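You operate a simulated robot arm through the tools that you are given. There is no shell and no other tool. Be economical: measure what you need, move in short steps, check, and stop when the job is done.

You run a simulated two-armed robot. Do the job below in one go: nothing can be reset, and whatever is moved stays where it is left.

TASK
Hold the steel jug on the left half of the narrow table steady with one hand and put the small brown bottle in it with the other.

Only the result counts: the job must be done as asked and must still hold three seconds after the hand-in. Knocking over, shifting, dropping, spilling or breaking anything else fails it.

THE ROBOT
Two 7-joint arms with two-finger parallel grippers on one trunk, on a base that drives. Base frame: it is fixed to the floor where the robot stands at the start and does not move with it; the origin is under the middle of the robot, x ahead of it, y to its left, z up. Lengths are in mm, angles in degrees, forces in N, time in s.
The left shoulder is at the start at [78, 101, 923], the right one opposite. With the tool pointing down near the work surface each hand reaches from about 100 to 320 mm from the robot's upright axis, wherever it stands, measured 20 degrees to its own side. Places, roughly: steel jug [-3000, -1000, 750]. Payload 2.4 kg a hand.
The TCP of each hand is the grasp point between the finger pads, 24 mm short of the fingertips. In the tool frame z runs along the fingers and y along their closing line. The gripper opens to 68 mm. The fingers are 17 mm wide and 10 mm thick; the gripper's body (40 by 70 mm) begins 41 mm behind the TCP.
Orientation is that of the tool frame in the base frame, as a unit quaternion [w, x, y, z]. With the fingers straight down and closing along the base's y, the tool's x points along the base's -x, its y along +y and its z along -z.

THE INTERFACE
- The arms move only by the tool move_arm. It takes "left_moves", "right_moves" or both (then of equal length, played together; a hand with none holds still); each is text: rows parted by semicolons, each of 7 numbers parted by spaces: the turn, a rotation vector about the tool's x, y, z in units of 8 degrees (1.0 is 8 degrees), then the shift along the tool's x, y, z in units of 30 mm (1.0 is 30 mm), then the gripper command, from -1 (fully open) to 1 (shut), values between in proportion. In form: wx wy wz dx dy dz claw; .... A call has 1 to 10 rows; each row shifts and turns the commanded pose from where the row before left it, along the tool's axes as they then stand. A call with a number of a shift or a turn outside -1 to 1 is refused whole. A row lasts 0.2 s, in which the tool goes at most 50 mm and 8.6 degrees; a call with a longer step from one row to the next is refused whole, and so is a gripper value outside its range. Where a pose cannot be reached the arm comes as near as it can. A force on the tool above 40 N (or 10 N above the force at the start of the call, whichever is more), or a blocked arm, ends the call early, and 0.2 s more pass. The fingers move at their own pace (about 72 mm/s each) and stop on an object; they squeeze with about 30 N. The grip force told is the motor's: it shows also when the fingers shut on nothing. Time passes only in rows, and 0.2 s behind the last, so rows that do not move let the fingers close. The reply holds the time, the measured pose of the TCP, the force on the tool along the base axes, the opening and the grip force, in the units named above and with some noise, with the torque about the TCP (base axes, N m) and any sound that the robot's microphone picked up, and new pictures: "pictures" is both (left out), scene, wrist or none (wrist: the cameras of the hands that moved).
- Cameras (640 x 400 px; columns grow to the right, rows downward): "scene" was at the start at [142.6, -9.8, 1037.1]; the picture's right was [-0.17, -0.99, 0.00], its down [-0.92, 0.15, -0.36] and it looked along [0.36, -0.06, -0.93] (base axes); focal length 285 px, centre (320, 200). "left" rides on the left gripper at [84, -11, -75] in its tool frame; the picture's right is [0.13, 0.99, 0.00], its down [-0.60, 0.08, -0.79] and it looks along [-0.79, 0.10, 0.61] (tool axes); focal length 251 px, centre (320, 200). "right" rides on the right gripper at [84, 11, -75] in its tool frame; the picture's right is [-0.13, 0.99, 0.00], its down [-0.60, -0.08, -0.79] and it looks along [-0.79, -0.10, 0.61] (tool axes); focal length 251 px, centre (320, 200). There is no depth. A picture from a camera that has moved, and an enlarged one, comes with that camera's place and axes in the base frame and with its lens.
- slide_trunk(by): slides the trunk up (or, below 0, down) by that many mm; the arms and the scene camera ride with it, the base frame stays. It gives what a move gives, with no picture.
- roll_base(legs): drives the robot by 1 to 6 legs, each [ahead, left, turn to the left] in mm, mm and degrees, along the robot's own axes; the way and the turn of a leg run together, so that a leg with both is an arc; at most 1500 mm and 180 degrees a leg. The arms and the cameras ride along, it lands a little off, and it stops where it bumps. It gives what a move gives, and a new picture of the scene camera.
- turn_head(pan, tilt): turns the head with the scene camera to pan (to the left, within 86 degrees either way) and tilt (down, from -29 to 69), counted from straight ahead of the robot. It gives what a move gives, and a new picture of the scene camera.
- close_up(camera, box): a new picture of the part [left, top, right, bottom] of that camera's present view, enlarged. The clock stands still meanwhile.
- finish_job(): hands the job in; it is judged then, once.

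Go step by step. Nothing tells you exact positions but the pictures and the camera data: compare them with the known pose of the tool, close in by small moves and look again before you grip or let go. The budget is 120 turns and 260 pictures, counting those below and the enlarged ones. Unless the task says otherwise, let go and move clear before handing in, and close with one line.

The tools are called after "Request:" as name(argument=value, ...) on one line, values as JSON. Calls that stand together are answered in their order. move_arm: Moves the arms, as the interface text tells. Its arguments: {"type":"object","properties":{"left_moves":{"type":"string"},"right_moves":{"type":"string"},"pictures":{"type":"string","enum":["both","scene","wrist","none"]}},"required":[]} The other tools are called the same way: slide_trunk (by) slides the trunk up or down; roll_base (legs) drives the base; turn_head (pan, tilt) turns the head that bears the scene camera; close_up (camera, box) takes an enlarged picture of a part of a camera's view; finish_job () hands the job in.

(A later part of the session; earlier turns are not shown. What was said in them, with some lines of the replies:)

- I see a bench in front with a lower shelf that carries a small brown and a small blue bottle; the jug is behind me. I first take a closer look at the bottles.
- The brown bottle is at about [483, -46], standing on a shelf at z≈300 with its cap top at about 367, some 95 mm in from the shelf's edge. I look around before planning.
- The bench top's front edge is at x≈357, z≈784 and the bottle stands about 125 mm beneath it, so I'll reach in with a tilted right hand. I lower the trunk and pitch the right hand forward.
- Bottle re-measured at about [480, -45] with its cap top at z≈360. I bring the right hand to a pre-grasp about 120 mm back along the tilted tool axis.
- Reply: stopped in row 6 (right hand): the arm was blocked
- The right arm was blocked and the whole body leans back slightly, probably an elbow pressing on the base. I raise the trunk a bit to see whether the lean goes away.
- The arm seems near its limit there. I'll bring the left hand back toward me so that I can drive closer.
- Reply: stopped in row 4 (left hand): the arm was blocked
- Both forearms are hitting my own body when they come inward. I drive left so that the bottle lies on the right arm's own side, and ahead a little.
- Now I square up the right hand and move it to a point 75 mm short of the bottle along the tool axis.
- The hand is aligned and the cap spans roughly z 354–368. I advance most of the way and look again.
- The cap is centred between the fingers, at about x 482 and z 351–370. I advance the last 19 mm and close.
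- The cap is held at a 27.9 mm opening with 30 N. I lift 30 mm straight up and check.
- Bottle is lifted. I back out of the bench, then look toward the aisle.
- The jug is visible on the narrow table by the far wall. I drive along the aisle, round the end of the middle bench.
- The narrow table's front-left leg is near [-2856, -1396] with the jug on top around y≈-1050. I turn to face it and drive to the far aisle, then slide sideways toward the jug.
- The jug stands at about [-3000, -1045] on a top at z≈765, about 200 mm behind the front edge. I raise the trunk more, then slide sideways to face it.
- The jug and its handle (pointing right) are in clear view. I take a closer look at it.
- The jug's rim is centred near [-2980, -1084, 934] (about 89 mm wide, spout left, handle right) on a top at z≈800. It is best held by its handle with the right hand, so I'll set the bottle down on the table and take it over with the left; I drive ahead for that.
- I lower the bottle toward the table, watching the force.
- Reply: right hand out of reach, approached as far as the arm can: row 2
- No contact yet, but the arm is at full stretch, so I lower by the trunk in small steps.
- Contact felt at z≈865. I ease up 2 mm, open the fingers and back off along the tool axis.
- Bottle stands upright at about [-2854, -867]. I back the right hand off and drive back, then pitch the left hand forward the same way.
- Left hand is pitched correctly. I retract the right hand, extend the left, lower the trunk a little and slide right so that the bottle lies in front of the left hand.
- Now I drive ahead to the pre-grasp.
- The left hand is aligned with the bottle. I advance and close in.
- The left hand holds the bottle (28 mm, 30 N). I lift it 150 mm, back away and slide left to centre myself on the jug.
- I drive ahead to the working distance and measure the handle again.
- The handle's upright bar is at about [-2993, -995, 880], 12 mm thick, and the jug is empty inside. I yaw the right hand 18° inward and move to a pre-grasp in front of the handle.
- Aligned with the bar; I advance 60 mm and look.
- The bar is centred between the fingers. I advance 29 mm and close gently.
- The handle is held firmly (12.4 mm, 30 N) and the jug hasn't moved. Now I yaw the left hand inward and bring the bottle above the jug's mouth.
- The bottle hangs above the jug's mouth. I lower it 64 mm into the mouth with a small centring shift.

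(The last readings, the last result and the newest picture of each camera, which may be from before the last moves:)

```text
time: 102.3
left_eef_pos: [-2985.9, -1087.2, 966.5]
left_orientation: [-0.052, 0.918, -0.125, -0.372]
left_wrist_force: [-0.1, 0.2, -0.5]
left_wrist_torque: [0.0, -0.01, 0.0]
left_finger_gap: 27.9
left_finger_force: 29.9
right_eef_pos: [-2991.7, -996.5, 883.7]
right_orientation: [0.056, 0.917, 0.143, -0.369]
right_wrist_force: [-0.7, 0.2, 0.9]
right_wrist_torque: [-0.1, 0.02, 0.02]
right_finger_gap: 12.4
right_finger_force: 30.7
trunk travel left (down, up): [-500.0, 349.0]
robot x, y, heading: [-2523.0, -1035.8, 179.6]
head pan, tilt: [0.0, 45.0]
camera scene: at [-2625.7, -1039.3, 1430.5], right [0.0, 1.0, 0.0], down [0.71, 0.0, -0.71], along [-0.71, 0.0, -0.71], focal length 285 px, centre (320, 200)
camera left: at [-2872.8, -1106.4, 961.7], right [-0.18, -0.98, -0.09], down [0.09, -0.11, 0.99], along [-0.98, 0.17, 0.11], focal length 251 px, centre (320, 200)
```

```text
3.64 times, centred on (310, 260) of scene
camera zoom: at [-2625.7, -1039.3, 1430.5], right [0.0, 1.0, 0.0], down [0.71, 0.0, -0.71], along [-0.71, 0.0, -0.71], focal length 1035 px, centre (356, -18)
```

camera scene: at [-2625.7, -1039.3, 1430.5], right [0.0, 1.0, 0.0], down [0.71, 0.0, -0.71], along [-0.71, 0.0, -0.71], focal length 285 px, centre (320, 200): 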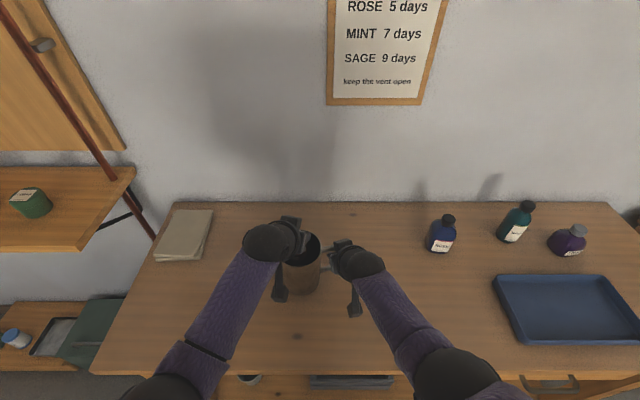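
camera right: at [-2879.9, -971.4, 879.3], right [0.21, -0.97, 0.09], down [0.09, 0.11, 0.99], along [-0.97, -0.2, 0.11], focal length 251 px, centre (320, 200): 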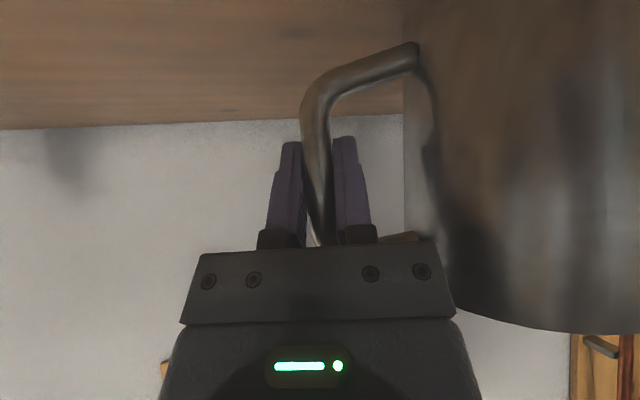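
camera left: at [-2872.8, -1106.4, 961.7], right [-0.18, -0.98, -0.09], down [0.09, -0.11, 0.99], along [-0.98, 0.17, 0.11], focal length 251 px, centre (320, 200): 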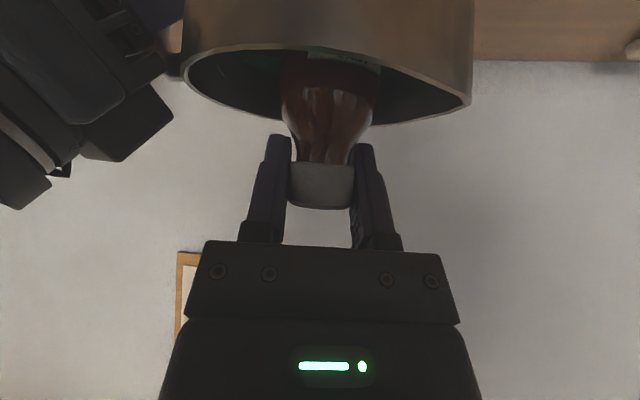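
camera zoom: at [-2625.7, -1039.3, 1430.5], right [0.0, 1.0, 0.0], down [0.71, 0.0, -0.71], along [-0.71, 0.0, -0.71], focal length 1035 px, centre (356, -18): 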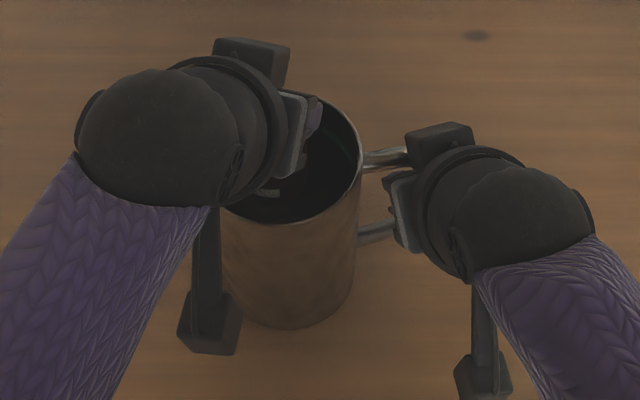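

The bottle is inside the mouth and centred. I lower it 27 mm more, then open the fingers partway so that they stay clear of the wall.

Request:
move_arm(left_moves="0 0 0 0.21 0 0.215 1; 0 0 0 0.21 0 0.215 1; 0 0 0 0.21 0 0.215 1; 0 0 0 0 0 0 1", pictures="wrist")

```text
time: 103.3
left_eef_pos: [-2983.8, -1084.7, 940.7]
left_orientation: [-0.053, 0.918, -0.125, -0.372]
left_wrist_force: [0.6, 0.0, -0.7]
left_wrist_torque: [-0.01, -0.01, 0.03]
left_finger_gap: 27.9
left_finger_force: 30.1
right_eef_pos: [-2992.3, -996.6, 883.6]
right_orientation: [0.056, 0.917, 0.143, -0.368]
right_wrist_force: [0.2, 0.8, 0.7]
right_wrist_torque: [-0.13, -0.05, 0.0]
right_finger_gap: 12.5
right_finger_force: 30.5
trunk travel left (down, up): [-500.0, 349.0]
robot x, y, heading: [-2523.2, -1038.7, 179.9]
head pan, tilt: [0.0, 45.0]
camera left: at [-2872.6, -1105.0, 934.9], right [-0.18, -0.98, -0.09], down [0.09, -0.11, 0.99], along [-0.98, 0.17, 0.11], focal length 251 px, centre (320, 200)
```

left: 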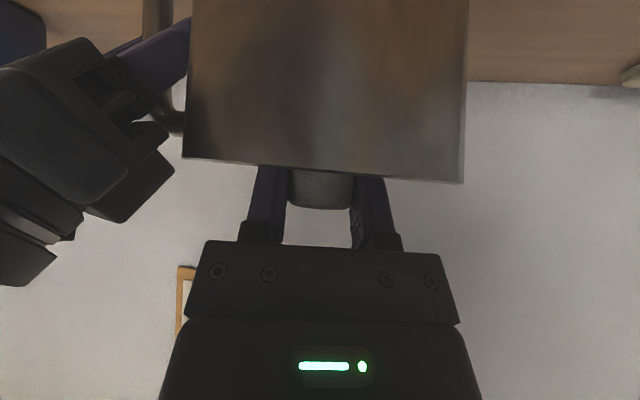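

Request:
move_arm(left_moves="0 0 0 0.12 0 0.12 1; 0 0 0 0.12 0 0.12 1; 0 0 0 0 0 0 1; 0 0 0 0 0 0 -0.22; 0 0 0 0 0 0 -0.22; 0 0 0 0 0 0 -0.22; 0 0 0 0 0 0 -0.22", pictures="both")

```text
time: 104.9
left_eef_pos: [-2983.6, -1086.5, 930.9]
left_orientation: [-0.052, 0.918, -0.126, -0.372]
left_wrist_force: [3.7, 8.3, -0.2]
left_wrist_torque: [0.07, -0.01, -0.16]
left_finger_gap: 34.2
left_finger_force: 0.1
right_eef_pos: [-2993.3, -995.4, 882.8]
right_orientation: [0.057, 0.916, 0.143, -0.37]
right_wrist_force: [-2.4, -9.2, 0.7]
right_wrist_torque: [-0.02, -0.25, -0.06]
right_finger_gap: 12.3
right_finger_force: 29.6
trunk travel left (down, up): [-500.0, 349.0]
robot x, y, heading: [-2519.8, -1040.5, 179.9]
head pan, tilt: [0.0, 45.0]
camera scene: at [-2625.5, -1039.5, 1430.5], right [0.0, 1.0, 0.0], down [0.71, 0.0, -0.71], along [-0.71, 0.0, -0.71], focal length 285 px, centre (320, 200)
camera left: at [-2871.7, -1105.3, 925.1], right [-0.18, -0.98, -0.09], down [0.09, -0.11, 0.99], along [-0.98, 0.17, 0.11], focal length 251 px, centre (320, 200)
```

scene: 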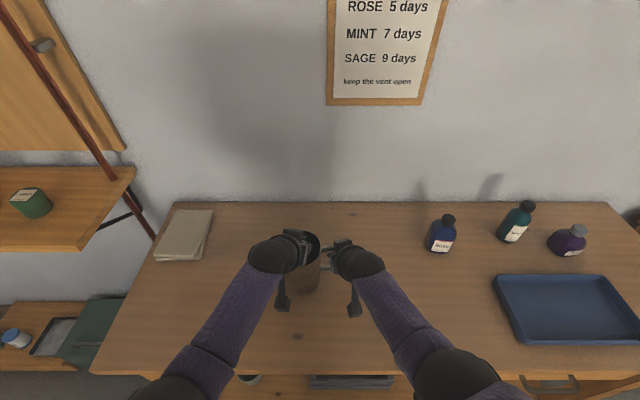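
left: 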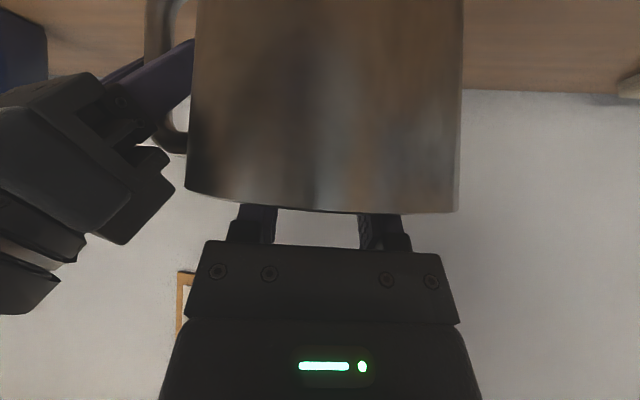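

The bottle has been released, but one finger touches the inner wall lightly. I narrow the fingers a touch and rise straight up.

Request:
move_arm(left_moves="0 0 0 0 0 0 0.06; 0 0 0 0 0 0 0.06; 0 0 0 -0.2 0 -0.21 0.06; 0 0 0 -0.35 0 -0.36 0.06; 0 0 0 -0.695 0 -0.72 0.06; 0 0 0 -0.695 0 -0.72 0.06; 0 0 0 -0.695 0 -0.72 0.06; 0 0 0 0 0 0 0.06", pictures="both")

Request:
close_up(camera="scene", box=[222, 205, 398, 315])

```text
time: 106.7
left_eef_pos: [-2981.7, -1084.0, 1043.2]
left_orientation: [-0.052, 0.918, -0.126, -0.373]
left_wrist_force: [-0.5, 0.1, -0.4]
left_wrist_torque: [-0.01, 0.01, 0.01]
left_finger_gap: 32.2
left_finger_force: 0.0
right_eef_pos: [-2991.8, -995.8, 884.1]
right_orientation: [0.056, 0.917, 0.143, -0.369]
right_wrist_force: [0.0, 0.7, 0.5]
right_wrist_torque: [-0.14, 0.05, 0.0]
right_finger_gap: 12.4
right_finger_force: 30.4
trunk travel left (down, up): [-500.0, 349.0]
robot x, y, heading: [-2519.1, -1038.4, 180.0]
head pan, tilt: [0.0, 45.0]
camera scene: at [-2625.5, -1039.1, 1430.5], right [0.0, 1.0, 0.0], down [0.71, 0.0, -0.71], along [-0.71, 0.0, -0.71], focal length 285 px, centre (320, 200)
camera left: at [-2870.4, -1103.2, 1038.3], right [-0.18, -0.98, -0.09], down [0.09, -0.11, 0.99], along [-0.98, 0.17, 0.11], focal length 251 px, centre (320, 200)
```

scene: 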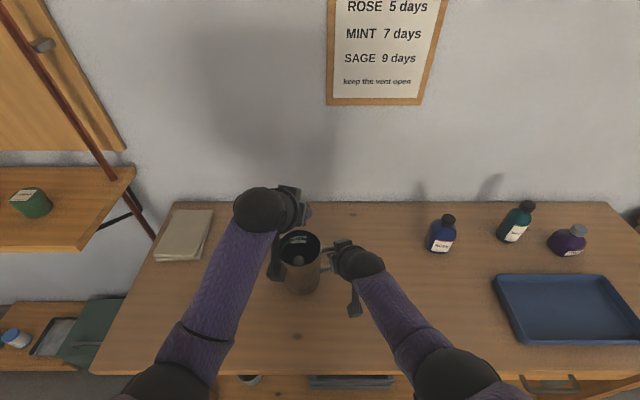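
left: 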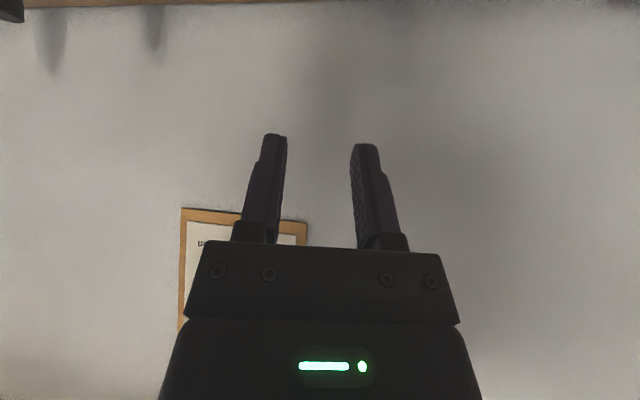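

```text
3.64 times, centred on (310, 260) of scene
camera zoom: at [-2625.5, -1039.1, 1430.5], right [0.0, 1.0, 0.0], down [0.71, 0.0, -0.71], along [-0.71, 0.0, -0.71], focal length 1035 px, centre (356, -18)
```

zoom: 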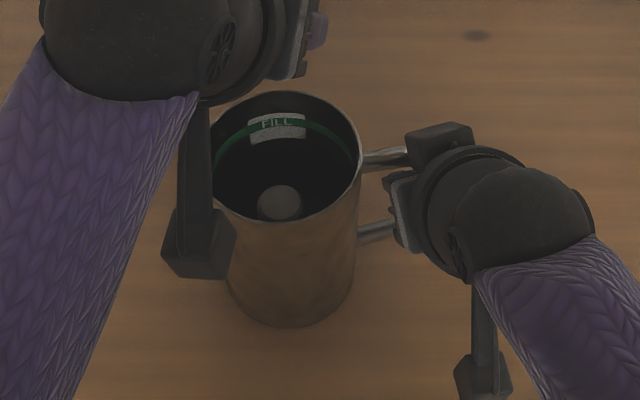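

The bottle stands upright in the jug. I withdraw the left hand, then open the right hand and back it straight out of the handle.

Request:
move_arm(left_moves="0 0 0 0 0.3 -0.8 0.06; 0 0 0 0 0.3 -0.8 0.06; 0 0 0 0 0.3 -0.8 0.06; 0 0 0 0 0.3 -0.8 0.06", pictures="none")

Request:
move_arm(right_moves="0 0 0 0 0 0 0.4; 0 0 0 0 0 0 0; 0 0 0 0 0 0 -0.1; 0 0 0 0 0 0 -0.1; 0 0 0 0 0 -0.4 -0.1; 0 0 0 0 0 -0.7 -0.1; 0 0 0 0 0 -0.9 -0.1; 0 0 0 0 0 -0.9 -0.1; 0 0 0 0 0 -0.9 -0.1", pictures="both")

```text
time: 107.7
left_eef_pos: [-2926.2, -1138.6, 1114.0]
left_orientation: [-0.052, 0.918, -0.124, -0.373]
left_wrist_force: [0.2, 0.6, 0.3]
left_wrist_torque: [-0.03, -0.02, 0.01]
left_finger_gap: 32.0
left_finger_force: 0.0
right_eef_pos: [-2993.3, -997.2, 884.2]
right_orientation: [0.056, 0.917, 0.143, -0.369]
right_wrist_force: [0.9, -0.1, -0.1]
right_wrist_torque: [-0.12, 0.05, 0.06]
right_finger_gap: 12.4
right_finger_force: 29.5
trunk travel left (down, up): [-500.0, 349.0]
robot x, y, heading: [-2522.8, -1040.0, 179.7]
head pan, tilt: [0.0, 45.0]
```

```text
time: 109.7
left_eef_pos: [-2925.4, -1137.4, 1112.3]
left_orientation: [-0.052, 0.918, -0.125, -0.373]
left_wrist_force: [-0.9, 0.3, 0.7]
left_wrist_torque: [0.02, 0.01, 0.04]
left_finger_gap: 32.1
left_finger_force: 0.0
right_eef_pos: [-2917.6, -971.1, 967.0]
right_orientation: [0.057, 0.917, 0.143, -0.368]
right_wrist_force: [0.6, 0.0, 0.3]
right_wrist_torque: [0.01, 0.02, -0.03]
right_finger_gap: 37.5
right_finger_force: 0.0
trunk travel left (down, up): [-500.0, 349.0]
robot x, y, heading: [-2519.8, -1040.8, 179.9]
head pan, tilt: [0.0, 45.0]
camera scene: at [-2625.4, -1039.3, 1430.5], right [0.0, 1.0, 0.0], down [0.71, 0.0, -0.71], along [-0.71, 0.0, -0.71], focal length 285 px, centre (320, 200)
camera right: at [-2805.1, -946.3, 962.7], right [0.21, -0.97, 0.09], down [0.08, 0.11, 0.99], along [-0.97, -0.2, 0.1], focal length 251 px, centre (320, 200)
```

scene: 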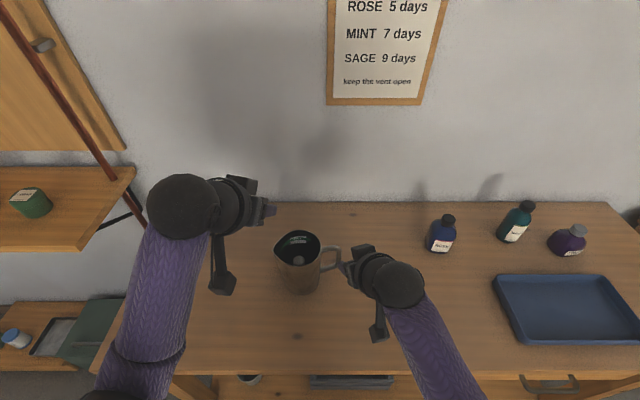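
right: 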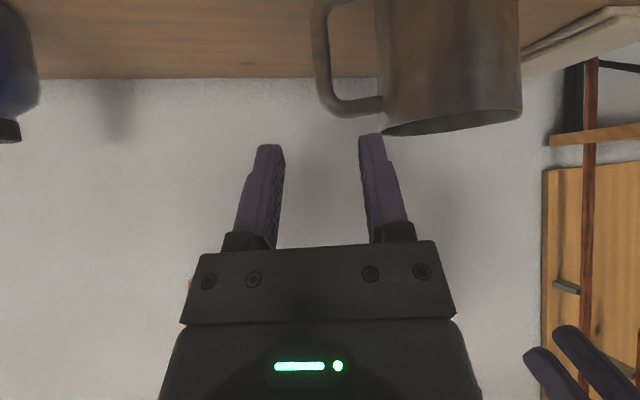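

Both hands are clear; I drive back to stand free and take a last look.

Request:
roll_base(legs=[[-250, 0, 0]])

Request:
close_up(camera="scene", box=[250, 120, 378, 200])

```text
time: 111.6
left_eef_pos: [-2669.6, -1136.6, 1113.1]
left_orientation: [-0.053, 0.917, -0.127, -0.373]
left_wrist_force: [0.0, 0.1, 0.6]
left_wrist_torque: [-0.01, 0.01, -0.04]
left_finger_gap: 31.8
left_finger_force: 0.1
right_eef_pos: [-2659.8, -970.5, 967.2]
right_orientation: [0.056, 0.916, 0.142, -0.37]
right_wrist_force: [-0.4, -0.2, 0.2]
right_wrist_torque: [0.02, -0.04, -0.01]
right_finger_gap: 37.3
right_finger_force: 0.1
trunk travel left (down, up): [-500.0, 349.0]
robot x, y, heading: [-2264.2, -1038.3, 179.9]
head pan, tilt: [0.0, 45.0]
camera scene: at [-2368.4, -1039.7, 1430.6], right [0.0, 1.0, 0.0], down [0.71, 0.0, -0.71], along [-0.71, 0.0, -0.71], focal length 285 px, centre (320, 200)
```

scene: 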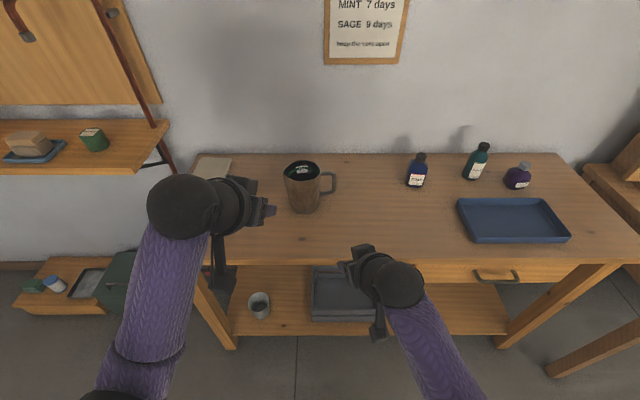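

```text
5.00 times, centred on (314, 160) of scene
camera zoom: at [-2368.4, -1039.7, 1430.6], right [0.0, 1.0, 0.0], down [0.71, 0.0, -0.71], along [-0.71, 0.0, -0.71], focal length 1423 px, centre (350, 400)
```

zoom: 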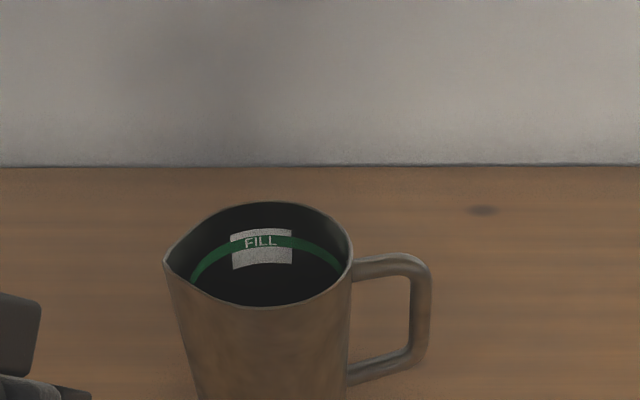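

The jug stands where it was with the bottle inside, and everything else is undisturbed, so I hand in.

Request:
finish_job()

```text
The job is handed in.
```

The small brown bottle is standing in the steel jug. The right hand held the jug by its handle while the left hand put the bottle in, and both hands then let go and moved clear.
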